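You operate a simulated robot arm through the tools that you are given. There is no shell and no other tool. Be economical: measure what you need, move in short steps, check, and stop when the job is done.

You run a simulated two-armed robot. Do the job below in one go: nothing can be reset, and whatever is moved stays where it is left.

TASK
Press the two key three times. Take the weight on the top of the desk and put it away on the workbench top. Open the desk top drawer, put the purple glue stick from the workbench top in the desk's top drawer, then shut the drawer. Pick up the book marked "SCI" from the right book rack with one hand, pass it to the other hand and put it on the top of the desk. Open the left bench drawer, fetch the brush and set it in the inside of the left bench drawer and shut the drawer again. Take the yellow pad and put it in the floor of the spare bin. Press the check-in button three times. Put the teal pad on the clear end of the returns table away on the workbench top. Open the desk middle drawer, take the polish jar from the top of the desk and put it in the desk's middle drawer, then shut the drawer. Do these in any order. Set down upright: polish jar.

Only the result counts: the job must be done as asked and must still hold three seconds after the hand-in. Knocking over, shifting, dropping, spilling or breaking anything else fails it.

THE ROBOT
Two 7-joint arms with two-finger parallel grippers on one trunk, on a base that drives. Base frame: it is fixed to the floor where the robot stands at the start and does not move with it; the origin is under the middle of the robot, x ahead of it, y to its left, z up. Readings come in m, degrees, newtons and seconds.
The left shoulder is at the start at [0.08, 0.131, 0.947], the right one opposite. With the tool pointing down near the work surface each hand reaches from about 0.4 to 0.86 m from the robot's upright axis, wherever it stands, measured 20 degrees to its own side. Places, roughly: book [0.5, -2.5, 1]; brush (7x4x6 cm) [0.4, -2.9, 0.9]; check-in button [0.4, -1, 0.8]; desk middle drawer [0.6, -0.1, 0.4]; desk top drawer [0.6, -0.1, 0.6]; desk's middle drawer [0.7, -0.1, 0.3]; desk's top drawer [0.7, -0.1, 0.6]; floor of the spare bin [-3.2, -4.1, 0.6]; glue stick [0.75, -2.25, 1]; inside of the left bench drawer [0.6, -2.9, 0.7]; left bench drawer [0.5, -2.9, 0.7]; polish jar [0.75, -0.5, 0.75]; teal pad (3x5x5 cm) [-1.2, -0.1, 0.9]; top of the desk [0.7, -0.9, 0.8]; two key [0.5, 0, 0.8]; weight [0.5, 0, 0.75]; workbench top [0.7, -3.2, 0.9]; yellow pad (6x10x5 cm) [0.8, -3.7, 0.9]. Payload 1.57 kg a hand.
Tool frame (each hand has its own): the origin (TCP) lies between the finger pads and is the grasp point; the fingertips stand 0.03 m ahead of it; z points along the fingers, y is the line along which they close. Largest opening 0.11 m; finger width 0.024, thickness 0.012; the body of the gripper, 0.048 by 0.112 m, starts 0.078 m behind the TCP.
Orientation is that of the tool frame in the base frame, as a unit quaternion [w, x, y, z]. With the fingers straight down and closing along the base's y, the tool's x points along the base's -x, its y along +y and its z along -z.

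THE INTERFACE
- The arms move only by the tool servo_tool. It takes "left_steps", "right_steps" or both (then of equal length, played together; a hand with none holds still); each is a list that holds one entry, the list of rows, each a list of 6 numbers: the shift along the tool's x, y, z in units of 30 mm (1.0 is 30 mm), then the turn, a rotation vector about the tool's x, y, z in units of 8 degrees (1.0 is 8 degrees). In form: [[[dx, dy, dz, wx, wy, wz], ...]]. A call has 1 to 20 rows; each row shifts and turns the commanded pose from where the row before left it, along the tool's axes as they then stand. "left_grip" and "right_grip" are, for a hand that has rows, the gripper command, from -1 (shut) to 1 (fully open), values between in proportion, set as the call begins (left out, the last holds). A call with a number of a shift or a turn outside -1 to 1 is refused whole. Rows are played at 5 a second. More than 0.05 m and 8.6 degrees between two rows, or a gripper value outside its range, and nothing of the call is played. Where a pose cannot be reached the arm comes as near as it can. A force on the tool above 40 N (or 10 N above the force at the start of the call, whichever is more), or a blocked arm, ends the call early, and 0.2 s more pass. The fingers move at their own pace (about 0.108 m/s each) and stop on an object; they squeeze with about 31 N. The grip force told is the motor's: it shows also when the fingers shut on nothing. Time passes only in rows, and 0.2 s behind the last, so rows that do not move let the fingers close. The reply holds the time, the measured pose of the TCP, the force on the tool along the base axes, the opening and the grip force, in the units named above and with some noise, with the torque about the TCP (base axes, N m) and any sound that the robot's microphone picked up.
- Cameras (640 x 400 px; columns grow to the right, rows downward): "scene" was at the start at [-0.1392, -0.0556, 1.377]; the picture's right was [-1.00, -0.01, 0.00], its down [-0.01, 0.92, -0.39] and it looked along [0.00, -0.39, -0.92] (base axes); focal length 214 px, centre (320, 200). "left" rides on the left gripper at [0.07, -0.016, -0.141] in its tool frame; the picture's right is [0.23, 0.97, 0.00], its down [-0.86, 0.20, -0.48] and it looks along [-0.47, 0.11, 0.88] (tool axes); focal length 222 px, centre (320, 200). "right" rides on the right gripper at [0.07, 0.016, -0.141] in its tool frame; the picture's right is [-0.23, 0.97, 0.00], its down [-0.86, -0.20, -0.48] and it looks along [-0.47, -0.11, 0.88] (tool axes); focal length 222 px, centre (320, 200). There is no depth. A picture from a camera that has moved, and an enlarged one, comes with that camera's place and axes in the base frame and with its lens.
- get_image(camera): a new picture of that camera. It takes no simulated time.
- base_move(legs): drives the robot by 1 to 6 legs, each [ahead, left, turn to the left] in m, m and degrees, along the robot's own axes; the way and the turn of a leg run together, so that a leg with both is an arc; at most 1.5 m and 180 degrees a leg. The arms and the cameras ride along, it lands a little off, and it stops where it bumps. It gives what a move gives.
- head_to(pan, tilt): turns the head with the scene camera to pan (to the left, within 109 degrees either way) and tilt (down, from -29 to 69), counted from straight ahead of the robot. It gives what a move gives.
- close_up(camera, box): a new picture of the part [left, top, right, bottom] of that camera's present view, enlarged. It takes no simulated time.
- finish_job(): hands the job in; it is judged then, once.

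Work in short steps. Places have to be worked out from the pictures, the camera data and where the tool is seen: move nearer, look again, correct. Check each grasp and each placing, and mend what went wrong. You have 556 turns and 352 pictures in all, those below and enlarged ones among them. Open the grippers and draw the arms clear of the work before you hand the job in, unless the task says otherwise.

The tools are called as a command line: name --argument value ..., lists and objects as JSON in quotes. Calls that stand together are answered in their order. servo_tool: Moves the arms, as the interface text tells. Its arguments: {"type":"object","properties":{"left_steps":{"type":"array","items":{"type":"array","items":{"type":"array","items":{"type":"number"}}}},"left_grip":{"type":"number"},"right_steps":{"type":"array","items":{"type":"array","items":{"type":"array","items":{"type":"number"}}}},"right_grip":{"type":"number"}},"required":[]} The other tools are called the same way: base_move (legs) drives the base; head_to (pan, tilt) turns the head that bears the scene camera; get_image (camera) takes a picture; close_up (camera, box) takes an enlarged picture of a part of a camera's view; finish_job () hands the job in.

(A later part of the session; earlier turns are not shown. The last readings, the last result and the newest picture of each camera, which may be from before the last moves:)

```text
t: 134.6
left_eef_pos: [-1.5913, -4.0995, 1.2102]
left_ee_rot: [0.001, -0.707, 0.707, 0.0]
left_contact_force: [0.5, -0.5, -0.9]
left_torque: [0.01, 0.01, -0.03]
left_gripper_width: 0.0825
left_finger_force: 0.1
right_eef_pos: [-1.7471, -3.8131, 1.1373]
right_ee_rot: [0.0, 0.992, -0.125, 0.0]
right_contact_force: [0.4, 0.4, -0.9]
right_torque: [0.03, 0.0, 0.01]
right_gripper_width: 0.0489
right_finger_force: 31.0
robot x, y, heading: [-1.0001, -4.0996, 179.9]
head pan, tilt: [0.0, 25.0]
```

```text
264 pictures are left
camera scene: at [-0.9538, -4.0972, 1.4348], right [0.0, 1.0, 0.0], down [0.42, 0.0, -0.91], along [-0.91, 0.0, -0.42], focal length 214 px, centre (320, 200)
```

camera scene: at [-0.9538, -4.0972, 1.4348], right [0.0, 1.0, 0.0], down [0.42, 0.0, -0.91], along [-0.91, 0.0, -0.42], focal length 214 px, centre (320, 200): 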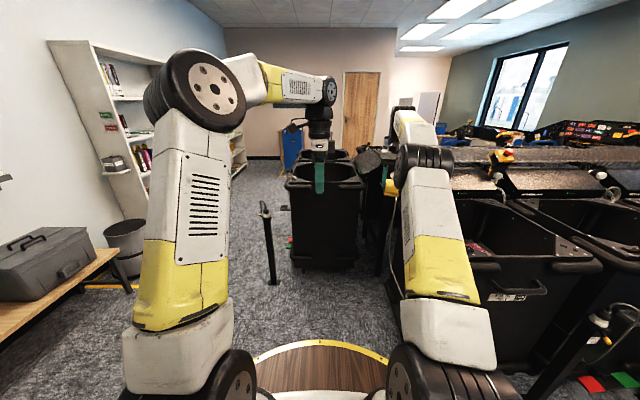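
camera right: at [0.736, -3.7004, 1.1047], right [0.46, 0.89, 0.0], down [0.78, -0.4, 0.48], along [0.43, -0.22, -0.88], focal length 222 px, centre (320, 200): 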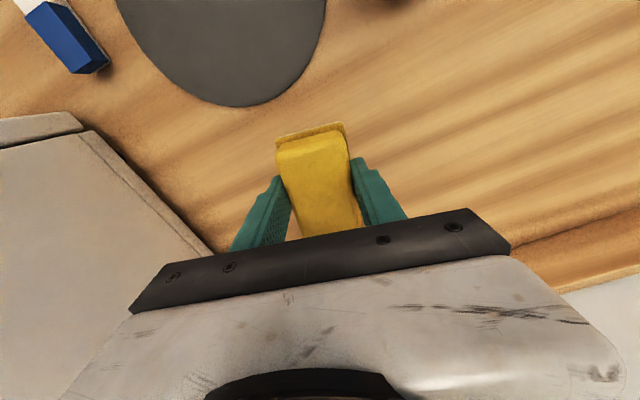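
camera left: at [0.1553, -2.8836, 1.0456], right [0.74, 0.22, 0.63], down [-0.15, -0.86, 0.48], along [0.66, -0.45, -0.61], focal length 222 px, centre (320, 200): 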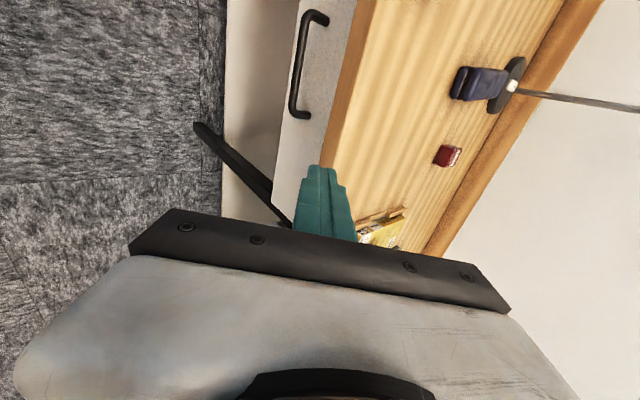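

Path clear between post and sorter bins. Advance 1.08 m.

base_move --legs '[[1.08, 0.02, 0]]'

head_to --pan -5 --tilt 45

get_image --camera "scene"

get_image --camera "left"

get_image --camera "right"

```text
t: 139.9
left_eef_pos: [-2.6379, -4.126, 1.2082]
left_ee_rot: [-0.001, 0.71, -0.704, 0.002]
left_contact_force: [0.1, -1.2, -0.6]
left_torque: [-0.01, 0.0, 0.0]
left_gripper_width: 0.0823
left_finger_force: 0.0
right_eef_pos: [-2.7963, -3.8423, 1.1363]
right_ee_rot: [0.0, 0.993, -0.12, 0.0]
right_contact_force: [0.6, 0.6, -0.8]
right_torque: [0.01, 0.02, 0.01]
right_gripper_width: 0.0492
right_finger_force: 30.6
robot x, y, heading: [-2.0454, -4.1207, -179.6]
head pan, tilt: [0.0, 25.0]
stopped in leg 1: the robot was blocked; the commanded pose is now the measured one
```

```text
t: 140.7
left_eef_pos: [-2.6379, -4.1273, 1.2093]
left_ee_rot: [0.0, 0.71, -0.704, 0.0]
left_contact_force: [0.4, 0.4, 0.2]
left_torque: [0.01, 0.01, 0.04]
left_gripper_width: 0.0825
left_finger_force: 0.0
right_eef_pos: [-2.796, -3.8423, 1.1369]
right_ee_rot: [0.0, 0.993, -0.121, 0.0]
right_contact_force: [0.6, 0.7, 0.2]
right_torque: [0.0, -0.02, 0.0]
right_gripper_width: 0.0491
right_finger_force: 30.7
robot x, y, heading: [-2.0445, -4.1221, -179.7]
head pan, tilt: [-5.0, 45.0]
```

```text
263 pictures are left
camera scene: at [-1.9892, -4.1105, 1.4043], right [0.08, 1.0, 0.0], down [0.7, -0.06, -0.71], along [-0.71, 0.06, -0.71], focal length 214 px, centre (320, 200)
```

scene: 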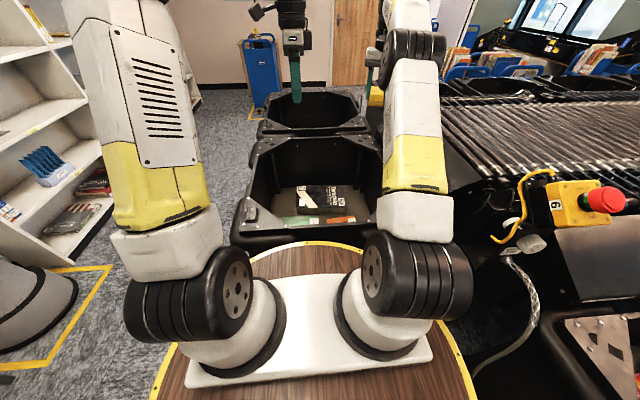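

```text
262 pictures are left
camera left: at [-2.6213, -4.197, 1.3504], right [-0.97, -0.24, 0.0], down [-0.21, 0.85, 0.48], along [-0.11, 0.47, -0.88], focal length 222 px, centre (320, 200)
```

left: 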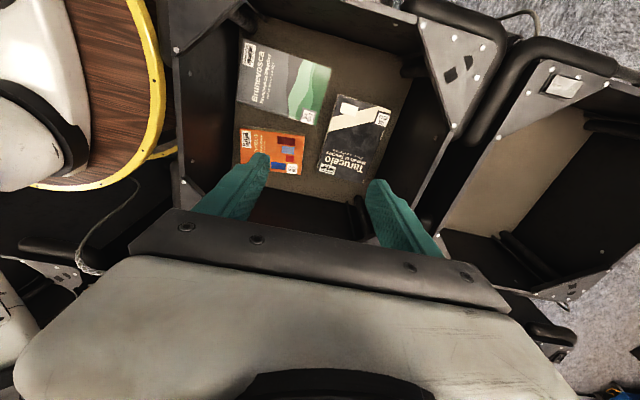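

```text
261 pictures are left
camera right: at [-2.732, -3.8748, 1.2781], right [-0.45, -0.89, 0.0], down [-0.78, 0.4, 0.48], along [-0.43, 0.22, -0.88], focal length 222 px, centre (320, 200)
```

right: 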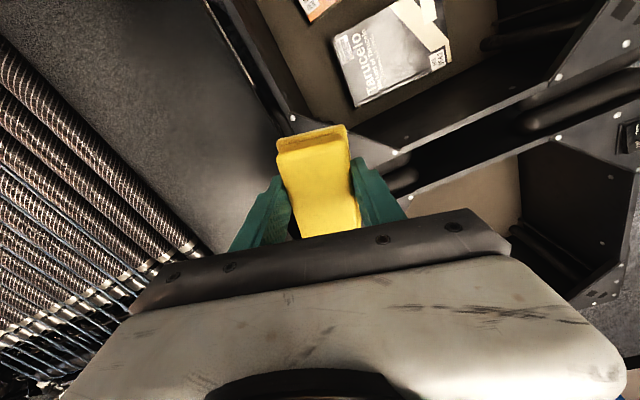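

The near bin holds books; the empty one behind it at ~(-3.3, -4.1) matches the spare bin. Back off and go round via the aisle at y≈-5.0.

base_move --legs '[[-0.4, 0, 0], [0, 0.9, 0]]'

get_image --camera "scene"

```text
t: 147.6
left_eef_pos: [-2.2347, -5.0232, 1.2093]
left_ee_rot: [-0.001, 0.71, -0.704, 0.001]
left_contact_force: [-0.3, 0.5, -0.2]
left_torque: [0.01, 0.01, -0.01]
left_gripper_width: 0.0827
left_finger_force: 0.1
right_eef_pos: [-2.3923, -4.7389, 1.1371]
right_ee_rot: [0.0, 0.993, -0.12, 0.001]
right_contact_force: [-0.3, 0.1, -1.4]
right_torque: [-0.02, -0.02, 0.03]
right_gripper_width: 0.0491
right_finger_force: 31.1
robot x, y, heading: [-1.6415, -5.0182, -179.6]
head pan, tilt: [-5.0, 45.0]
```

```text
260 pictures are left
camera scene: at [-1.585, -5.0081, 1.4042], right [0.08, 1.0, 0.0], down [0.7, -0.06, -0.71], along [-0.7, 0.06, -0.71], focal length 214 px, centre (320, 200)
```

scene: 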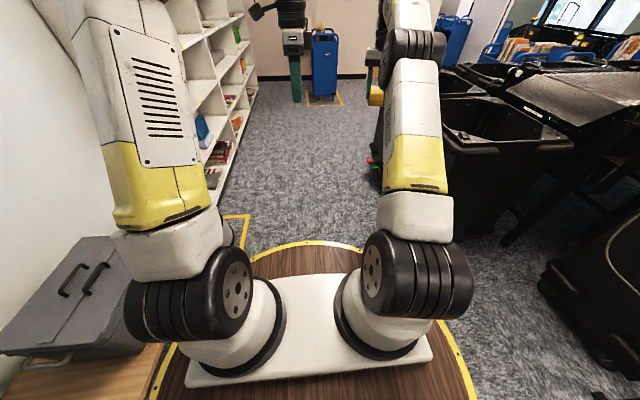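

Clear aisle. Drive ahead and then turn right to face the bins.

base_move --legs '[[1.3, 0.03, 0], [0.35, 0, 0], [0, 0, -90]]'

get_image --camera "scene"

get_image --camera "right"

```text
t: 159.8
left_eef_pos: [-3.293, -4.4769, 1.2099]
left_ee_rot: [0.001, -0.001, 1.0, -0.002]
left_contact_force: [0.6, -0.7, 0.4]
left_torque: [-0.02, -0.04, -0.07]
left_gripper_width: 0.0826
left_finger_force: 0.0
right_eef_pos: [-3.0073, -4.3207, 1.1369]
right_ee_rot: [0.0, -0.614, 0.79, -0.001]
right_contact_force: [-0.3, 0.1, 0.6]
right_torque: [0.01, 0.02, -0.02]
right_gripper_width: 0.0489
right_finger_force: 31.1
robot x, y, heading: [-3.2956, -5.0659, 89.6]
head pan, tilt: [-5.0, 45.0]
```

```text
259 pictures are left
camera scene: at [-3.2839, -5.1229, 1.4042], right [1.0, -0.09, 0.0], down [-0.06, -0.7, -0.71], along [0.06, 0.7, -0.71], focal length 214 px, centre (320, 200)
```

scene: 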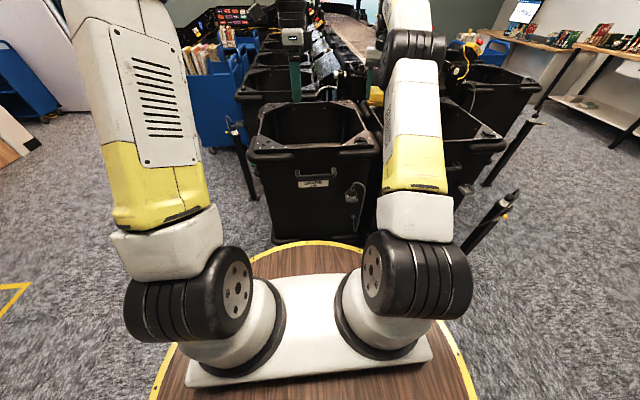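

```text
258 pictures are left
camera right: at [-3.0392, -4.3848, 1.278], right [-0.89, 0.46, 0.0], down [0.4, 0.78, 0.48], along [0.22, 0.42, -0.88], focal length 222 px, centre (320, 200)
```

right: 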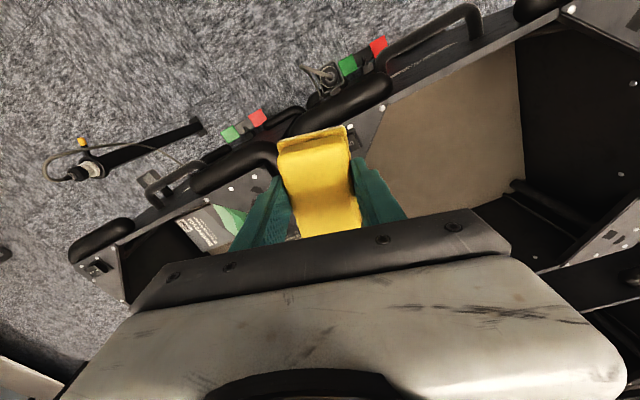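

Check the label of the bin.

close_up --camera "scene" --box '[240, 90, 400, 220]'

```text
3.08 times, centred on (320, 155) of scene
camera zoom: at [-3.2839, -5.1229, 1.4042], right [1.0, -0.09, 0.0], down [-0.06, -0.7, -0.71], along [0.06, 0.7, -0.71], focal length 660 px, centre (320, 338)
```

zoom: 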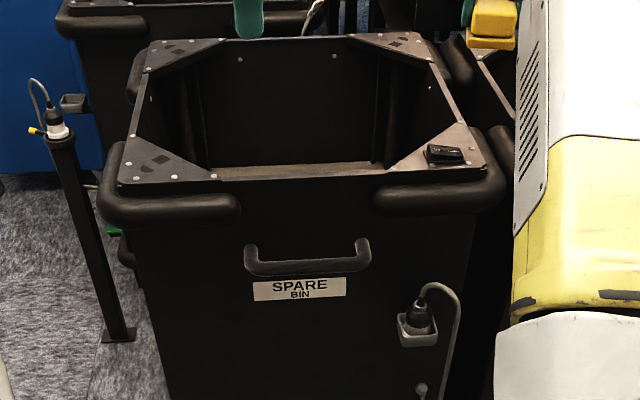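

It reads "SPARE BIN". Move closer (ahead 0.2, left 0.16).

base_move --legs '[[0.2, 0.16, 0]]'

get_image --camera "right"

get_image --camera "left"

get_image --camera "scene"

```text
t: 161.6
left_eef_pos: [-3.4522, -4.2762, 1.2095]
left_ee_rot: [0.0, -0.002, 1.0, -0.001]
left_contact_force: [0.3, -0.2, -0.3]
left_torque: [0.03, 0.0, 0.0]
left_gripper_width: 0.0824
left_finger_force: 0.1
right_eef_pos: [-3.1667, -4.1201, 1.1354]
right_ee_rot: [-0.001, -0.614, 0.789, 0.0]
right_contact_force: [-0.2, -0.4, -1.6]
right_torque: [0.02, -0.03, -0.01]
right_gripper_width: 0.0489
right_finger_force: 30.6
robot x, y, heading: [-3.4489, -4.8676, 90.1]
head pan, tilt: [-5.0, 45.0]
```

```text
256 pictures are left
camera right: at [-3.1989, -4.1844, 1.278], right [-0.89, 0.46, 0.0], down [0.4, 0.78, 0.48], along [0.22, 0.42, -0.88], focal length 222 px, centre (320, 200)
```

right: 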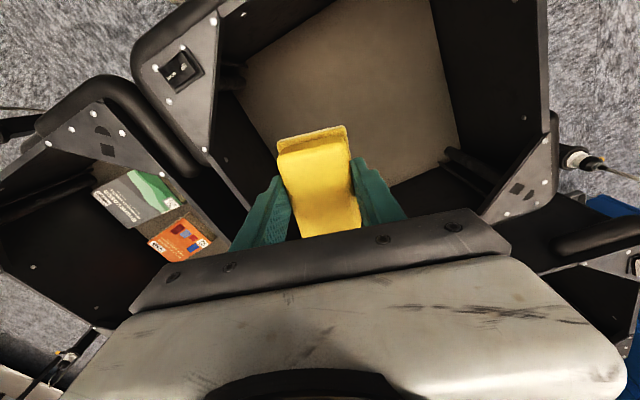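

```text
255 pictures are left
camera left: at [-3.5219, -4.2935, 1.3504], right [-0.23, 0.97, 0.0], down [0.85, 0.2, 0.48], along [0.47, 0.11, -0.88], focal length 222 px, centre (320, 200)
```

left: 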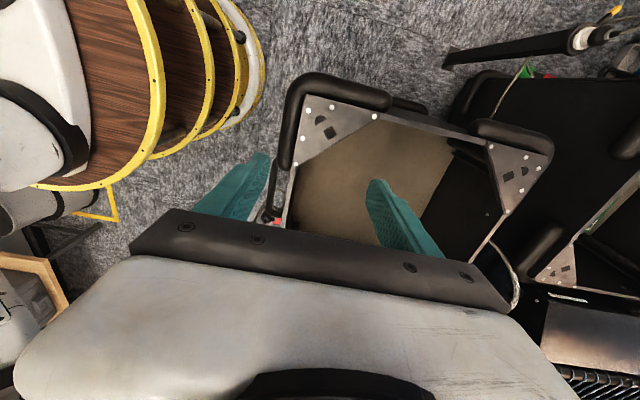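

```text
254 pictures are left
camera scene: at [-3.4428, -4.9228, 1.4042], right [1.0, -0.09, 0.0], down [-0.06, -0.7, -0.71], along [0.06, 0.7, -0.71], focal length 214 px, centre (320, 200)
```

scene: 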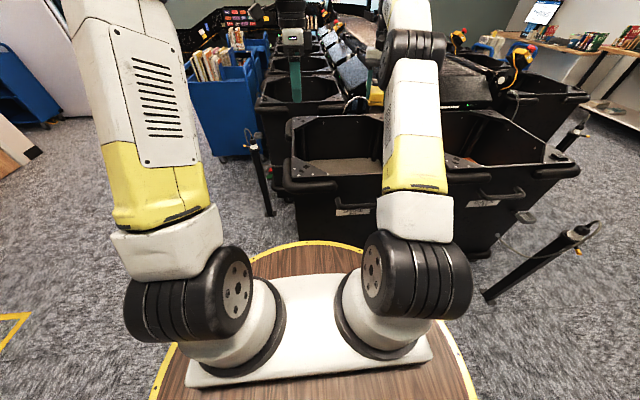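

Right hand is over the bin interior (bin centre ≈(-3.25,-4.06)). Shift slightly and lower the pad into it.

servo_tool --right_steps '[[[-0.26, 0.98, 0, 0, 0, 0], [-0.27, 0.98, 0, 0, 0, 0], [0, 0, 1, 0, 0, 0], [0, 0, 1, 0, 0, 0], [0, 0, 1, 0, 0, 0], [0, 0, 1, 0, 0, 0], [0, 0, 1, 0, 0, 0], [0, 0, 1, 0, 0, 0], [0, 0, 1, 0, 0, 0], [0, 0, 1, 0, 0, 0], [0, 0, 1, 0, 0, 0]]]'

get_image --camera "right"

get_image --camera "scene"

```text
t: 164.0
left_eef_pos: [-3.4526, -4.2772, 1.2098]
left_ee_rot: [0.0, -0.002, 1.0, 0.0]
left_contact_force: [-0.7, -1.1, 0.1]
left_torque: [0.02, 0.03, -0.01]
left_gripper_width: 0.0825
left_finger_force: 0.0
right_eef_pos: [-3.2101, -4.1078, 0.8656]
right_ee_rot: [-0.001, -0.614, 0.789, 0.0]
right_contact_force: [-0.2, 0.2, -1.7]
right_torque: [0.01, 0.02, 0.01]
right_gripper_width: 0.049
right_finger_force: 30.9
right hand out of reach, approached as far as the arm can: row 2
robot x, y, heading: [-3.449, -4.8694, 90.0]
head pan, tilt: [-5.0, 45.0]
```

```text
253 pictures are left
camera right: at [-3.2423, -4.1719, 1.0065], right [-0.89, 0.46, 0.0], down [0.4, 0.78, 0.48], along [0.22, 0.42, -0.88], focal length 222 px, centre (320, 200)
```

right: 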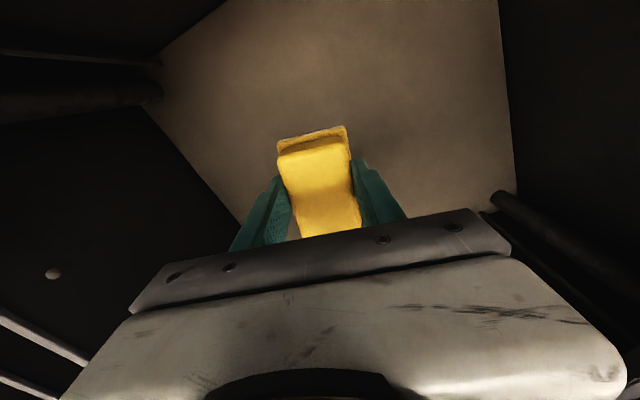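

```text
252 pictures are left
camera scene: at [-3.443, -4.9229, 1.4042], right [1.0, -0.09, 0.0], down [-0.06, -0.7, -0.71], along [0.06, 0.7, -0.71], focal length 214 px, centre (320, 200)
```

scene: 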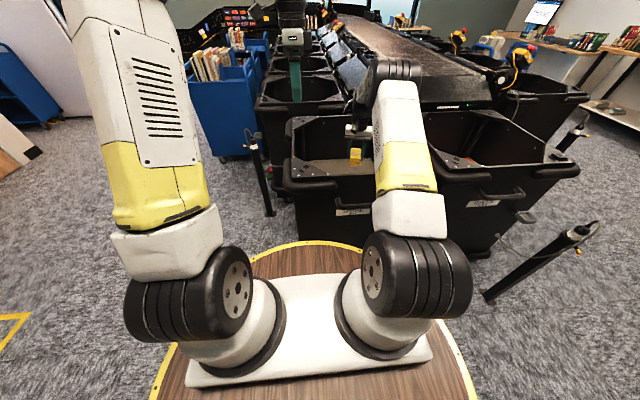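

Inside the bin. Continue down, then slowly to contact.

servo_tool --right_steps '[[[0, 0, 1, 0, 0, 0], [0, 0, 1, 0, 0, 0], [0, 0, 1, 0, 0, 0], [0, 0, 0.8, 0, 0, 0], [0, 0, 0.6, 0, 0, 0], [0, 0, 0.4, 0, 0, 0], [0, 0, 0.3, 0, 0, 0], [0, 0, 0.2, 0, 0, 0]]]'

get_image --camera "right"

```text
t: 165.8
left_eef_pos: [-3.4532, -4.2761, 1.2086]
left_ee_rot: [0.0, -0.002, 1.0, -0.001]
left_contact_force: [0.7, -0.3, 0.5]
left_torque: [0.03, -0.01, -0.03]
left_gripper_width: 0.0823
left_finger_force: 0.0
right_eef_pos: [-3.2106, -4.1081, 0.7073]
right_ee_rot: [-0.001, -0.614, 0.789, -0.001]
right_contact_force: [-0.1, 0.0, 0.2]
right_torque: [0.0, -0.03, 0.0]
right_gripper_width: 0.049
right_finger_force: 31.0
robot x, y, heading: [-3.452, -4.8656, 90.2]
head pan, tilt: [-5.0, 45.0]
```

```text
251 pictures are left
camera right: at [-3.2428, -4.1714, 0.8487], right [-0.89, 0.46, 0.0], down [0.4, 0.78, 0.48], along [0.22, 0.42, -0.88], focal length 222 px, centre (320, 200)
```

right: 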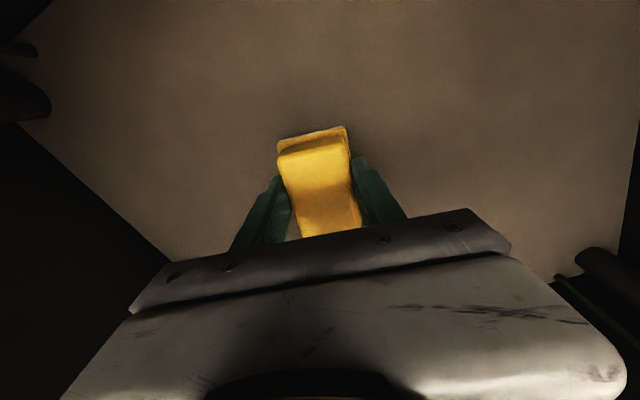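

servo_tool --right_steps '[[[0, 0, 0.25, 0, 0, 0], [0, 0, 0.25, 0, 0, 0], [0, 0, 0.25, 0, 0, 0], [0, 0, 0.25, 0, 0, 0], [0, 0, 0.2, 0, 0, 0], [0, 0, 0.2, 0, 0, 0], [0, 0, 0.2, 0, 0, 0], [0, 0, 0.2, 0, 0, 0]]]'

```text
t: 167.6
left_eef_pos: [-3.452, -4.2771, 1.2098]
left_ee_rot: [0.0, -0.001, 1.0, -0.001]
left_contact_force: [0.4, -0.8, 0.2]
left_torque: [-0.01, -0.02, -0.01]
left_gripper_width: 0.0824
left_finger_force: 0.0
right_eef_pos: [-3.2112, -4.1063, 0.6541]
right_ee_rot: [0.0, -0.614, 0.789, 0.001]
right_contact_force: [0.4, -0.9, 25.7]
right_torque: [-0.12, -0.04, -0.01]
right_gripper_width: 0.0492
right_finger_force: 31.3
robot x, y, heading: [-3.4529, -4.866, 89.8]
head pan, tilt: [-5.0, 45.0]
```

Contact with the bin floor. Release and raise straight out.

servo_tool --right_steps '[[[0, 0, -0.1, 0, 0, 0], [0, 0, 0, 0, 0, 0], [0, 0, 0, 0, 0, 0]]]' --right_grip 0.6

servo_tool --right_steps '[[[0, 0, -0.5, 0, 0, 0], [0, 0, -1, 0, 0, 0], [0, 0, -1, 0, 0, 0], [0, 0, -1, 0, 0, 0], [0, 0, -1, 0, 0, 0], [0, 0, -1, 0, 0, 0], [0, 0, -1, 0, 0, 0], [0, 0, -1, 0, 0, 0], [0, 0, -1, 0, 0, 0], [0, 0, -1, 0, 0, 0], [0, 0, -1, 0, 0, 0], [0, 0, -1, 0, 0, 0], [0, 0, -1, 0, 0, 0], [0, 0, -1, 0, 0, 0], [0, 0, -1, 0, 0, 0]]]'

get_image --camera "right"

```text
t: 168.4
left_eef_pos: [-3.4524, -4.277, 1.2099]
left_ee_rot: [0.0, -0.002, 1.0, -0.001]
left_contact_force: [-1.5, 0.1, -0.4]
left_torque: [-0.04, -0.01, 0.03]
left_gripper_width: 0.0826
left_finger_force: 0.1
right_eef_pos: [-3.2123, -4.1098, 0.6557]
right_ee_rot: [-0.001, -0.614, 0.789, -0.002]
right_contact_force: [-2.5, -6.8, 10.9]
right_torque: [0.05, 0.51, 0.29]
right_gripper_width: 0.0882
right_finger_force: 0.1
robot x, y, heading: [-3.4515, -4.8681, 90.1]
head pan, tilt: [-5.0, 45.0]
```

```text
t: 171.6
left_eef_pos: [-3.4532, -4.2772, 1.2078]
left_ee_rot: [0.0, -0.001, 1.0, -0.002]
left_contact_force: [-0.4, 0.3, -0.2]
left_torque: [-0.01, 0.0, 0.02]
left_gripper_width: 0.0827
left_finger_force: 0.1
right_eef_pos: [-3.211, -4.1082, 1.0924]
right_ee_rot: [0.0, -0.614, 0.789, -0.001]
right_contact_force: [-0.4, -0.4, -0.9]
right_torque: [-0.02, -0.01, 0.01]
right_gripper_width: 0.0884
right_finger_force: 0.0
robot x, y, heading: [-3.449, -4.8649, 89.9]
head pan, tilt: [-5.0, 45.0]
```

```text
250 pictures are left
camera right: at [-3.2433, -4.1716, 1.2327], right [-0.89, 0.46, 0.0], down [0.4, 0.78, 0.48], along [0.22, 0.42, -0.88], focal length 222 px, centre (320, 200)
```

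right: 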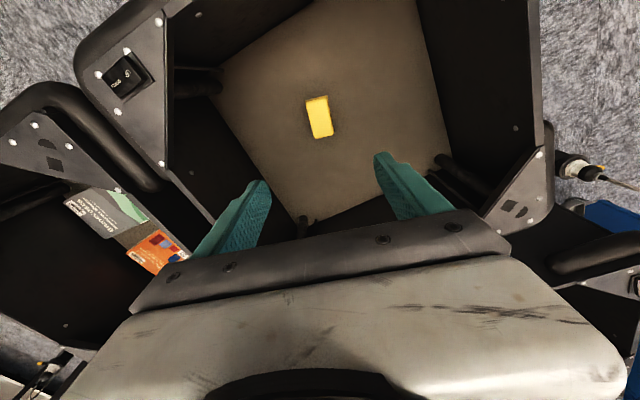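

Pad lies in the spare bin. Now drive back along the aisle toward the returns table.

base_move --legs '[[-0.19, 0, 0], [0, -1.5, 0], [0, -0.3, 0], [1.1, -0.85, 0]]'

head_to --pan 10 --tilt 25

get_image --camera "scene"

```text
t: 188.4
left_eef_pos: [-0.7863, -3.3589, 1.2098]
left_ee_rot: [0.0, 0.003, 1.0, -0.001]
left_contact_force: [0.1, 0.0, 0.0]
left_torque: [0.03, 0.0, 0.03]
left_gripper_width: 0.0823
left_finger_force: 0.0
right_eef_pos: [-0.5434, -3.1927, 1.0914]
right_ee_rot: [-0.001, -0.611, 0.792, -0.001]
right_contact_force: [0.0, -0.3, 0.1]
right_torque: [-0.03, 0.0, 0.0]
right_gripper_width: 0.0879
right_finger_force: 0.2
robot x, y, heading: [-0.7931, -3.9524, 89.5]
head pan, tilt: [-5.0, 45.0]
```

```text
t: 189.3
left_eef_pos: [-0.7854, -3.3601, 1.2079]
left_ee_rot: [0.0, 0.004, 1.0, -0.002]
left_contact_force: [-0.7, 0.1, 0.2]
left_torque: [-0.02, 0.0, 0.03]
left_gripper_width: 0.0823
left_finger_force: 0.0
right_eef_pos: [-0.5413, -3.1931, 1.0915]
right_ee_rot: [0.0, -0.61, 0.792, -0.001]
right_contact_force: [0.0, -0.2, 0.5]
right_torque: [0.0, 0.01, 0.01]
right_gripper_width: 0.088
right_finger_force: 0.2
robot x, y, heading: [-0.7901, -3.9494, 89.6]
head pan, tilt: [10.0, 25.0]
```

```text
249 pictures are left
camera scene: at [-0.8061, -3.9948, 1.4347], right [0.99, 0.16, 0.0], down [0.07, -0.42, -0.91], along [-0.15, 0.89, -0.42], focal length 214 px, centre (320, 200)
```

scene: 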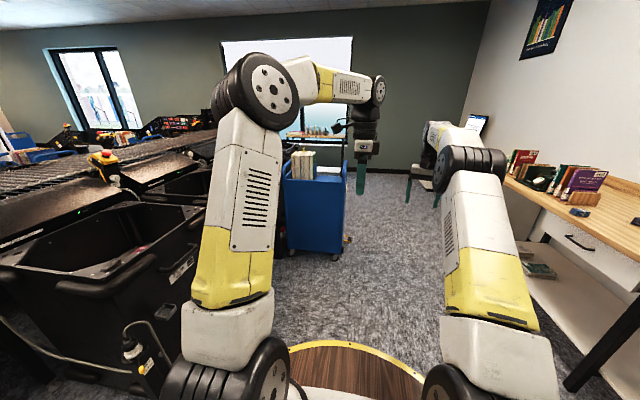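

Blue cart's edge at x≈-0.84. Pass it at x≈-0.3.

base_move --legs '[[1.0, -0.49, 0], [1.4, 0, 0]]'

head_to --pan 25 --tilt 30

get_image --camera "scene"

```text
t: 201.6
left_eef_pos: [-0.2564, -0.9451, 1.209]
left_ee_rot: [0.0, 0.006, 1.0, -0.001]
left_contact_force: [-0.1, -0.6, -0.3]
left_torque: [-0.01, -0.01, -0.03]
left_gripper_width: 0.0825
left_finger_force: 0.0
right_eef_pos: [-0.011, -0.7807, 1.0912]
right_ee_rot: [-0.001, -0.607, 0.795, 0.0]
right_contact_force: [0.1, 0.1, 0.4]
right_torque: [0.04, -0.02, 0.01]
right_gripper_width: 0.0881
right_finger_force: 0.1
robot x, y, heading: [-0.2692, -1.5307, 88.8]
head pan, tilt: [10.0, 25.0]
```

```text
t: 202.4
left_eef_pos: [-0.2555, -0.9455, 1.2098]
left_ee_rot: [0.0, 0.007, 1.0, -0.003]
left_contact_force: [-0.2, -0.3, -0.1]
left_torque: [0.01, -0.03, 0.02]
left_gripper_width: 0.0823
left_finger_force: 0.1
right_eef_pos: [-0.012, -0.7805, 1.0913]
right_ee_rot: [-0.001, -0.607, 0.794, -0.001]
right_contact_force: [-0.5, 0.0, -0.4]
right_torque: [0.03, 0.0, 0.0]
right_gripper_width: 0.0878
right_finger_force: 0.1
robot x, y, heading: [-0.2685, -1.5349, 88.8]
head pan, tilt: [25.0, 30.0]
```

```text
248 pictures are left
camera scene: at [-0.3034, -1.5898, 1.4268], right [0.91, 0.41, 0.0], down [0.2, -0.46, -0.87], along [-0.35, 0.79, -0.5], focal length 214 px, centre (320, 200)
```

scene: 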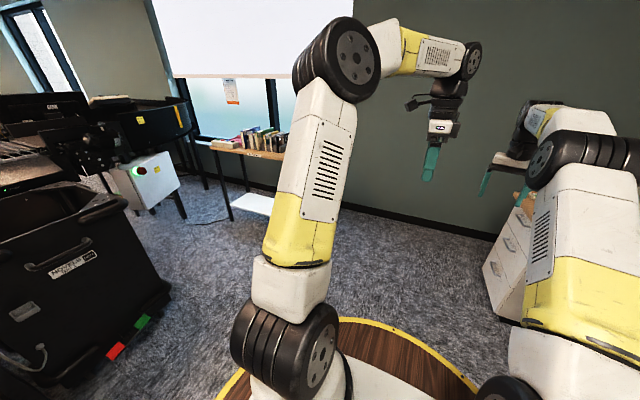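

Zoom on the returns table.

close_up --camera "scene" --box '[180, 90, 360, 230]'

```text
2.86 times, centred on (270, 160) of scene
camera zoom: at [-0.3034, -1.5898, 1.4268], right [0.91, 0.41, 0.0], down [0.2, -0.46, -0.87], along [-0.35, 0.79, -0.5], focal length 613 px, centre (463, 314)
```

zoom: 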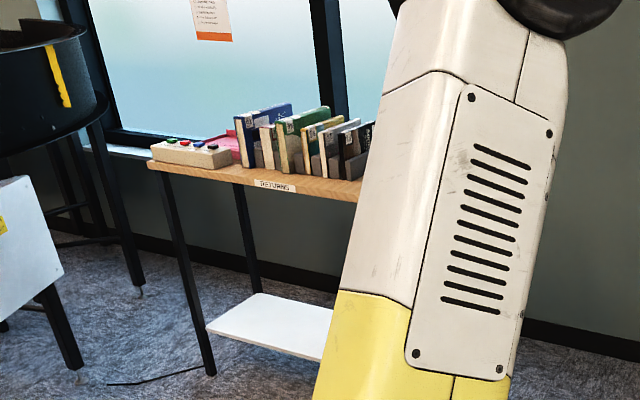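

Clear end of the table is on the right (x −0.6…−1.3), front edge y≈−0.15. Move near it.

base_move --legs '[[0.62, 0.65, 0]]'

head_to --pan 5 --tilt 35

get_image --camera "scene"

get_image --camera "left"

```text
t: 207.1
left_eef_pos: [-0.8923, -0.3154, 1.2098]
left_ee_rot: [-0.001, 0.009, 1.0, -0.001]
left_contact_force: [-0.4, -0.7, -0.6]
left_torque: [-0.03, -0.03, 0.02]
left_gripper_width: 0.0825
left_finger_force: 0.1
right_eef_pos: [-0.6473, -0.1521, 1.0921]
right_ee_rot: [0.0, -0.607, 0.795, -0.001]
right_contact_force: [-1.0, -1.0, -0.7]
right_torque: [-0.04, 0.0, -0.02]
right_gripper_width: 0.088
right_finger_force: 0.0
robot x, y, heading: [-0.9007, -0.9028, 88.8]
head pan, tilt: [25.0, 30.0]
```

```text
t: 207.9
left_eef_pos: [-0.892, -0.3159, 1.2096]
left_ee_rot: [0.0, 0.009, 1.0, -0.001]
left_contact_force: [0.1, -0.1, 0.3]
left_torque: [-0.04, -0.01, 0.01]
left_gripper_width: 0.0825
left_finger_force: 0.0
right_eef_pos: [-0.6474, -0.1508, 1.0926]
right_ee_rot: [0.0, -0.606, 0.795, 0.0]
right_contact_force: [0.3, -0.2, 0.6]
right_torque: [0.02, -0.03, 0.03]
right_gripper_width: 0.0878
right_finger_force: 0.0
robot x, y, heading: [-0.9026, -0.9027, 88.9]
head pan, tilt: [5.0, 35.0]
```

```text
246 pictures are left
camera scene: at [-0.9111, -0.955, 1.419], right [1.0, 0.07, 0.0], down [0.04, -0.57, -0.82], along [-0.06, 0.82, -0.57], focal length 214 px, centre (320, 200)
```

scene: 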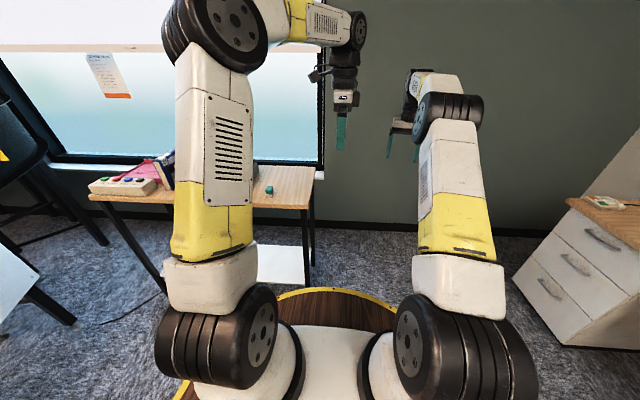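

```text
245 pictures are left
camera left: at [-0.9623, -0.3312, 1.3504], right [-0.21, 0.98, 0.0], down [0.86, 0.19, 0.48], along [0.47, 0.1, -0.88], focal length 222 px, centre (320, 200)
```

left: 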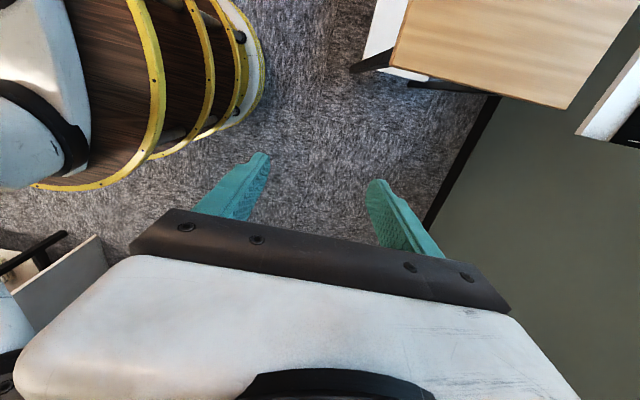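

Teal pad at ≈(-1.227, -0.063). Zoom for its orientation, and move ahead 0.15.

base_move --legs '[[0.15, 0, 0]]'

close_up --camera "scene" --box '[230, 170, 330, 250]'

```text
t: 209.3
left_eef_pos: [-0.8903, -0.1662, 1.2091]
left_ee_rot: [0.0, 0.009, 1.0, -0.001]
left_contact_force: [-0.3, 0.3, -0.3]
left_torque: [0.0, 0.01, 0.01]
left_gripper_width: 0.0825
left_finger_force: 0.0
right_eef_pos: [-0.6444, -0.0011, 1.0918]
right_ee_rot: [0.0, -0.606, 0.795, 0.0]
right_contact_force: [-0.1, 0.2, 0.5]
right_torque: [0.03, 0.02, 0.01]
right_gripper_width: 0.0878
right_finger_force: 0.0
robot x, y, heading: [-0.8979, -0.753, 88.9]
head pan, tilt: [5.0, 35.0]
```

```text
5.00 times, centred on (280, 210) of scene
camera zoom: at [-0.908, -0.8051, 1.419], right [1.0, 0.07, 0.0], down [0.04, -0.57, -0.82], along [-0.06, 0.82, -0.57], focal length 1072 px, centre (520, 150)
```

zoom: 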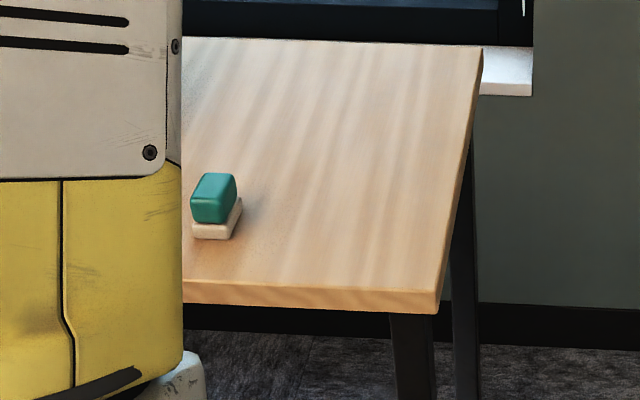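

Move the left hand over the pad and rotate it back to neutral (closing along world x).

servo_tool --left_steps '[[[1, 0, 0, 0, 0, 0], [1, 0, 0, 0, 0, 0], [1, 0, 0, 0, 0, 0], [1, 0, 0, 0, 0, 0], [1, 0, 0, 0, 0, 0], [1, 0, 0, 0, 0, 0], [1, 0, 0, 0, 0, 0], [1, 0, 0, 0, 0, 0], [1, 0, 0, 0, 0, 0], [1, 0, 0, 0, 0, 0]]]'

servo_tool --left_steps '[[[0, 0, 0, 0, 0, -0.9375], [0, 0, 0, 0, 0, -0.9375], [0, 0, 0, 0, 0, -0.9375], [0, 0, 0, 0, 0, -0.9375], [0, 0, 0, 0, 0, -0.9375], [0, 0, 0, 0, 0, -0.9375], [0, 0, 0, 0, 0, -0.9375], [0, 0, 0, 0, 0, -0.9375], [0, 0, 0, 0, 0, -0.9375], [0, 0, 0, 0, 0, -0.9375], [0, 0, 0, 0, 0, -0.9375], [0, 0, 0, 0, 0, -0.9375], [0, 0, 1, 0, 0, 0], [0, 0, 1, 0, 0, 0], [0, 0, 1, 0, 0, 0]]]'

get_image --camera "left"

```text
t: 211.5
left_eef_pos: [-1.1902, -0.1614, 1.209]
left_ee_rot: [0.0, 0.01, 1.0, -0.002]
left_contact_force: [-0.6, -0.5, 0.5]
left_torque: [0.0, 0.02, -0.01]
left_gripper_width: 0.0825
left_finger_force: 0.0
right_eef_pos: [-0.6423, -0.002, 1.0922]
right_ee_rot: [-0.001, -0.606, 0.795, -0.001]
right_contact_force: [-0.2, 0.4, 0.4]
right_torque: [0.01, 0.01, -0.02]
right_gripper_width: 0.088
right_finger_force: 0.0
robot x, y, heading: [-0.9008, -0.7559, 88.7]
head pan, tilt: [5.0, 35.0]
```

```text
t: 214.7
left_eef_pos: [-1.1896, -0.1606, 1.1199]
left_ee_rot: [-0.001, -0.701, 0.713, 0.0]
left_contact_force: [0.0, 0.2, 1.0]
left_torque: [0.03, -0.01, 0.01]
left_gripper_width: 0.0824
left_finger_force: 0.1
right_eef_pos: [-0.6445, -0.0029, 1.0911]
right_ee_rot: [-0.001, -0.606, 0.796, -0.001]
right_contact_force: [-0.3, 0.3, 0.1]
right_torque: [-0.01, -0.01, -0.01]
right_gripper_width: 0.0881
right_finger_force: 0.0
robot x, y, heading: [-0.9001, -0.7564, 88.7]
head pan, tilt: [5.0, 35.0]
```

```text
243 pictures are left
camera left: at [-1.1739, -0.2312, 1.2605], right [-0.98, -0.21, 0.0], down [-0.18, 0.86, 0.48], along [-0.1, 0.47, -0.88], focal length 222 px, centre (320, 200)
```

left: 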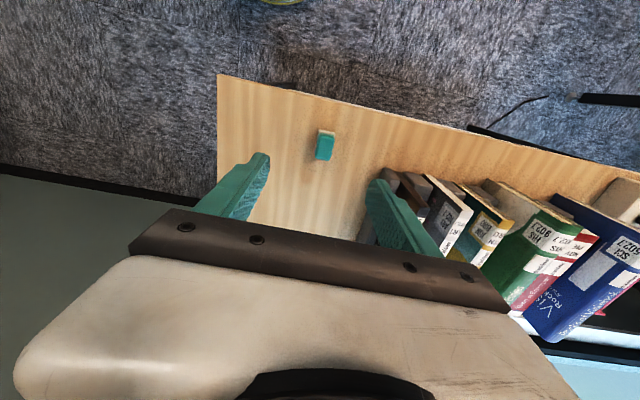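

Pad ≈(-1.203, -0.138). Descend part way and re-check.

servo_tool --left_steps '[[[-0.37, 0.22, 1, 0, 0, 0], [-0.37, 0.22, 1, 0, 0, 0], [0, 0, 1, 0, 0, 0], [0, 0, 1, 0, 0, 0], [0, 0, 1, 0, 0, 0]]]' --left_grip 0.1

get_image --camera "left"

close_up --camera "scene" --box '[200, 130, 340, 250]'

```text
t: 215.9
left_eef_pos: [-1.202, -0.1398, 0.9674]
left_ee_rot: [-0.001, -0.701, 0.713, -0.001]
left_contact_force: [0.7, 0.0, 0.4]
left_torque: [-0.01, -0.03, 0.03]
left_gripper_width: 0.0601
left_finger_force: 0.2
right_eef_pos: [-0.6436, -0.0022, 1.0912]
right_ee_rot: [-0.001, -0.606, 0.796, 0.0]
right_contact_force: [0.5, -0.3, -0.1]
right_torque: [-0.01, -0.03, 0.01]
right_gripper_width: 0.0881
right_finger_force: 0.0
robot x, y, heading: [-0.8995, -0.7564, 89.0]
head pan, tilt: [5.0, 35.0]
```

```text
242 pictures are left
camera left: at [-1.1865, -0.2096, 1.109], right [-0.98, -0.21, 0.0], down [-0.18, 0.86, 0.48], along [-0.1, 0.47, -0.88], focal length 222 px, centre (320, 200)
```

left: 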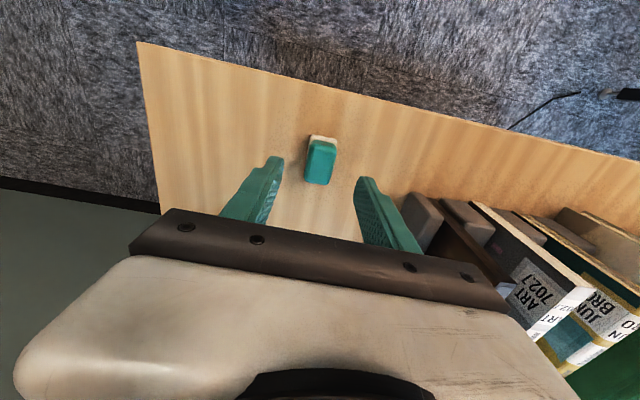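

```text
3.33 times, centred on (270, 190) of scene
camera zoom: at [-0.908, -0.805, 1.419], right [1.0, 0.07, 0.0], down [0.04, -0.57, -0.82], along [-0.06, 0.82, -0.57], focal length 715 px, centre (487, 233)
```

zoom: 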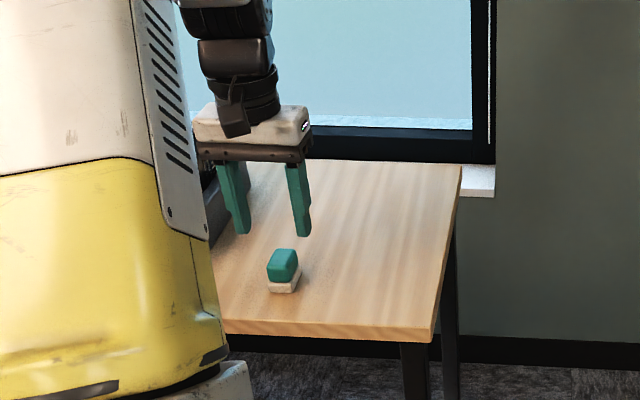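

Aligned. Descend to z≈0.867 and grip.

servo_tool --left_steps '[[[-0.1, 0, 0.8, 0, 0, 0], [0, 0, 0.8, 0, 0, 0], [0, 0, 0.8, 0, 0, 0], [0, 0, 0.5, 0, 0, 0], [0, 0, 0.3, 0, 0, 0]]]'

servo_tool --left_steps '[[[0, 0, 0, 0, 0, 0], [0, 0, 0, 0, 0, 0], [0, 0, 0, 0, 0, 0], [0, 0, 0, 0, 0, 0], [0, 0, -0.4, 0, 0, 0], [0, 0, -0.6, 0, 0, 0], [0, 0, -0.8, 0, 0, 0]]]' --left_grip -1

get_image --camera "left"

```text
t: 216.9
left_eef_pos: [-1.2021, -0.1363, 0.8899]
left_ee_rot: [0.001, -0.701, 0.713, 0.001]
left_contact_force: [0.7, -4.2, 13.1]
left_torque: [-0.26, -0.45, -0.15]
left_gripper_width: 0.0611
left_finger_force: 0.1
right_eef_pos: [-0.6449, -0.0021, 1.0921]
right_ee_rot: [-0.001, -0.607, 0.795, -0.001]
right_contact_force: [0.0, 0.1, -0.5]
right_torque: [-0.01, 0.0, 0.02]
right_gripper_width: 0.088
right_finger_force: 0.0
robot x, y, heading: [-0.901, -0.7589, 88.9]
head pan, tilt: [5.0, 35.0]
stopped in row 5 (left hand): the force on the tool passed its limit at 60 N (the readings are from after the stop); the commanded pose is now the measured one
```

```text
t: 218.5
left_eef_pos: [-1.2022, -0.1352, 0.9423]
left_ee_rot: [0.001, -0.701, 0.714, 0.0]
left_contact_force: [0.3, 0.1, -0.3]
left_torque: [-0.01, -0.03, 0.04]
left_gripper_width: 0.029
left_finger_force: 31.0
right_eef_pos: [-0.6433, -0.0015, 1.0927]
right_ee_rot: [-0.001, -0.606, 0.796, 0.0]
right_contact_force: [-1.1, -0.3, 0.7]
right_torque: [0.0, -0.01, 0.0]
right_gripper_width: 0.0879
right_finger_force: 0.0
robot x, y, heading: [-0.903, -0.7571, 88.8]
head pan, tilt: [5.0, 35.0]
```

```text
240 pictures are left
camera left: at [-1.1878, -0.2063, 1.0832], right [-0.98, -0.21, 0.0], down [-0.18, 0.86, 0.48], along [-0.1, 0.47, -0.88], focal length 222 px, centre (320, 200)
```

left: 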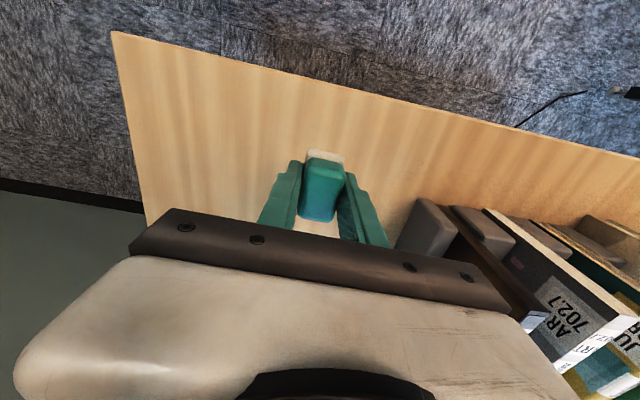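

Teal pad held (table top z≈0.86). Raise it and retract both hands, straightening the right.

servo_tool --left_steps '[[[0, 0, -1, 0, 0, 0], [0, 0, -1, 0, 0, 0], [0, 0, -1, 0, 0, 0], [0, 0, -1, 0, 0, 0], [0, 0, -1, 0, 0, 0], [0, 0, -1, 0, 0, 0], [0.9, 0, 0, 0, 0, 0], [0.9, 0, 0, 0, 0, 0], [0.9, 0, 0, 0, 0, 0], [0.9, 0, 0, 0, 0, 0], [0.9, 0, 0, 0, 0, 0], [0.9, 0, 0, 0, 0, 0], [0, 0, 0, 0, 0, 0]]]' --right_steps '[[[0.96, -0.26, 0, 0, 0, 0], [0.96, -0.26, 0, 0, 0, 0], [0.96, -0.26, 0, 0, 0, 0], [0.96, -0.26, 0, 0, 0, 0], [0.96, -0.26, 0, 0, 0, 0], [0.96, -0.26, 0, 0, 0, 0], [0.96, -0.26, 0, 0, 0, 0], [0.96, -0.26, 0, 0, 0, 0], [0.96, -0.26, 0, 0, 0, 0], [0.96, -0.26, 0, 0, 0, 0], [0.96, -0.26, 0, 0, 0, 0], [0, 0, 0, 0, 0, -0.89], [0, 0, 0, 0, 0, -0.89]]]'

base_move --legs '[[-0.5, 0, 0], [0, -0.58, 0], [0, 0, -89], [0, -1.4, 0]]'

head_to --pan 0 --tilt 35

get_image --camera "scene"

```text
t: 221.3
left_eef_pos: [-1.2044, -0.2987, 1.1229]
left_ee_rot: [0.001, -0.701, 0.713, 0.001]
left_contact_force: [1.2, 0.2, -0.6]
left_torque: [0.0, -0.04, 0.0]
left_gripper_width: 0.029
left_finger_force: 31.3
right_eef_pos: [-0.6456, -0.3302, 1.0905]
right_ee_rot: [0.0, -0.701, 0.713, -0.001]
right_contact_force: [0.7, -0.3, 0.3]
right_torque: [0.01, -0.01, 0.0]
right_gripper_width: 0.0877
right_finger_force: 0.0
robot x, y, heading: [-0.9025, -0.7594, 88.9]
head pan, tilt: [5.0, 35.0]
```

```text
t: 237.6
left_eef_pos: [0.1196, -2.3617, 1.1228]
left_ee_rot: [0.0, 0.0, 1.0, 0.0]
left_contact_force: [-0.4, -0.2, 0.1]
left_torque: [-0.03, -0.05, -0.01]
left_gripper_width: 0.0289
left_finger_force: 31.1
right_eef_pos: [0.0974, -2.9222, 1.0927]
right_ee_rot: [-0.001, 0.002, 1.0, 0.001]
right_contact_force: [0.2, 0.6, -0.4]
right_torque: [0.0, 0.0, 0.01]
right_gripper_width: 0.0879
right_finger_force: 0.3
robot x, y, heading: [-0.332, -2.6743, -0.3]
head pan, tilt: [5.0, 35.0]
```

```text
t: 238.2
left_eef_pos: [0.1196, -2.362, 1.1235]
left_ee_rot: [0.001, 0.0, 1.0, 0.0]
left_contact_force: [0.4, 0.2, 0.4]
left_torque: [0.01, 0.04, -0.01]
left_gripper_width: 0.0289
left_finger_force: 30.9
right_eef_pos: [0.097, -2.9213, 1.0918]
right_ee_rot: [-0.001, 0.001, 1.0, 0.0]
right_contact_force: [-0.9, -0.2, 0.1]
right_torque: [0.0, -0.03, -0.01]
right_gripper_width: 0.088
right_finger_force: 0.1
robot x, y, heading: [-0.3343, -2.6711, -0.2]
head pan, tilt: [0.0, 35.0]
```

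```text
239 pictures are left
camera scene: at [-0.3849, -2.672, 1.419], right [0.0, -1.0, 0.0], down [-0.57, 0.0, -0.82], along [0.82, 0.0, -0.57], focal length 214 px, centre (320, 200)
```

scene: 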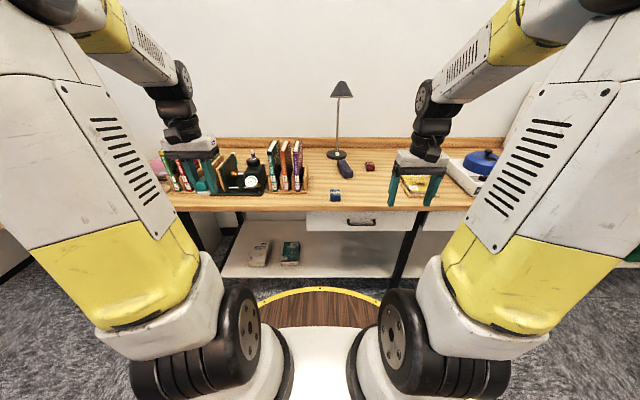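

Drive to bring the left hand near the free bench spot where the brush was.

base_move --legs '[[0.1, -0.45, 0]]'

servo_tool --left_steps '[[[-0.9, -0.3, 0, 0, 0, 0], [-0.9, -0.3, 0, 0, 0, 0], [-0.9, -0.3, 0, 0, 0, 0], [-0.9, -0.3, 0, 0, 0, 0], [-0.9, -0.3, 0.3, 0, 0, 0], [-0.9, -0.3, 0.6, 0, 0, 0], [-0.9, -0.3, 0.6, 0, 0, 0], [-0.4, -0.3, 0.6, 0, 0, 0]]]'

get_image --camera "left"

close_up --camera "scene" --box '[200, 120, 400, 245]'

```text
t: 241.0
left_eef_pos: [0.2175, -2.8122, 1.1236]
left_ee_rot: [0.001, -0.002, 1.0, 0.0]
left_contact_force: [0.3, -0.1, -1.4]
left_torque: [0.03, 0.01, -0.01]
left_gripper_width: 0.0289
left_finger_force: 31.0
right_eef_pos: [0.1958, -3.3733, 1.093]
right_ee_rot: [-0.002, 0.0, 1.0, 0.0]
right_contact_force: [-0.4, -0.6, -0.1]
right_torque: [0.0, -0.03, 0.01]
right_gripper_width: 0.088
right_finger_force: 0.1
robot x, y, heading: [-0.2369, -3.1269, -0.0]
head pan, tilt: [0.0, 35.0]
```

```text
t: 242.8
left_eef_pos: [0.4197, -2.8838, 1.0607]
left_ee_rot: [0.001, -0.002, 1.0, 0.0]
left_contact_force: [0.0, -0.1, -0.6]
left_torque: [-0.01, -0.05, 0.0]
left_gripper_width: 0.0287
left_finger_force: 31.0
right_eef_pos: [0.1958, -3.3733, 1.0904]
right_ee_rot: [0.0, 0.001, 1.0, 0.0]
right_contact_force: [0.1, 0.2, 0.3]
right_torque: [0.01, -0.06, 0.01]
right_gripper_width: 0.0878
right_finger_force: 0.1
robot x, y, heading: [-0.2304, -3.1265, -0.2]
head pan, tilt: [0.0, 35.0]
```

```text
238 pictures are left
camera left: at [0.35, -2.9016, 1.201], right [-0.23, 0.97, 0.0], down [0.85, 0.2, 0.48], along [0.47, 0.11, -0.88], focal length 222 px, centre (320, 200)
```

left: 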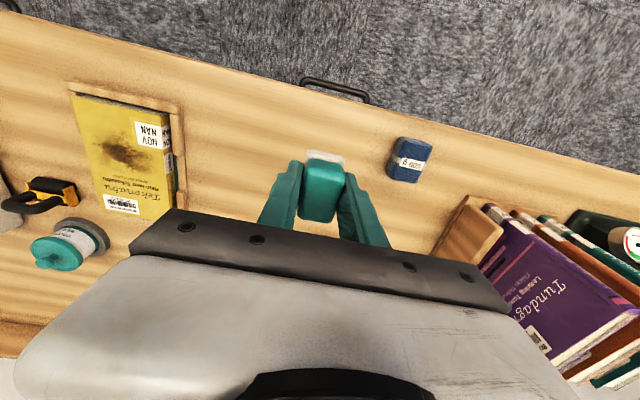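

```text
3.20 times, centred on (300, 182) of scene
camera zoom: at [-0.2862, -3.1242, 1.419], right [0.0, -1.0, 0.0], down [-0.57, 0.0, -0.82], along [0.82, 0.0, -0.57], focal length 686 px, centre (384, 256)
```

zoom: 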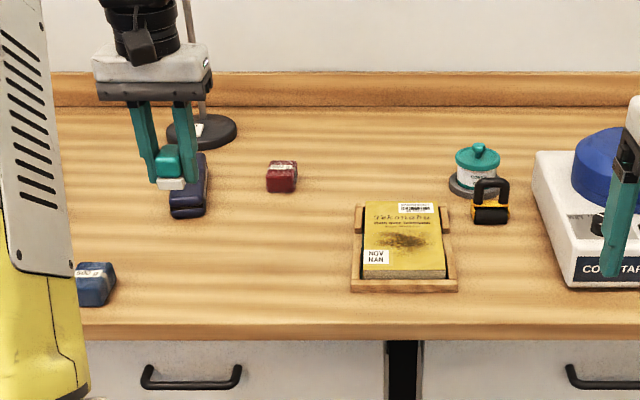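

Spot free. Lower to the bench.

servo_tool --left_steps '[[[0, 0, 1, 0, 0, 0], [0, 0, 1, 0, 0, 0], [0, 0, 1, 0, 0, 0], [0, 0, 1, 0, 0, 0], [0, 0, 0.8, 0, 0, 0], [0, 0, 0.2, 0, 0, 0], [0, 0, 0.15, 0, 0, 0], [0, 0, 0.15, 0, 0, 0], [0, 0, 0.1, 0, 0, 0], [0, 0, 0.1, 0, 0, 0]]]'

```text
t: 245.0
left_eef_pos: [0.4197, -2.8837, 0.8957]
left_ee_rot: [0.001, -0.001, 1.0, 0.001]
left_contact_force: [1.1, 0.0, -0.6]
left_torque: [-0.01, 0.0, 0.06]
left_gripper_width: 0.0291
left_finger_force: 31.5
right_eef_pos: [0.1953, -3.3726, 1.0922]
right_ee_rot: [-0.001, 0.001, 1.0, 0.001]
right_contact_force: [0.5, -1.2, 0.9]
right_torque: [-0.01, -0.02, -0.03]
right_gripper_width: 0.0879
right_finger_force: 0.1
robot x, y, heading: [-0.2359, -3.1244, -0.1]
head pan, tilt: [0.0, 35.0]
```

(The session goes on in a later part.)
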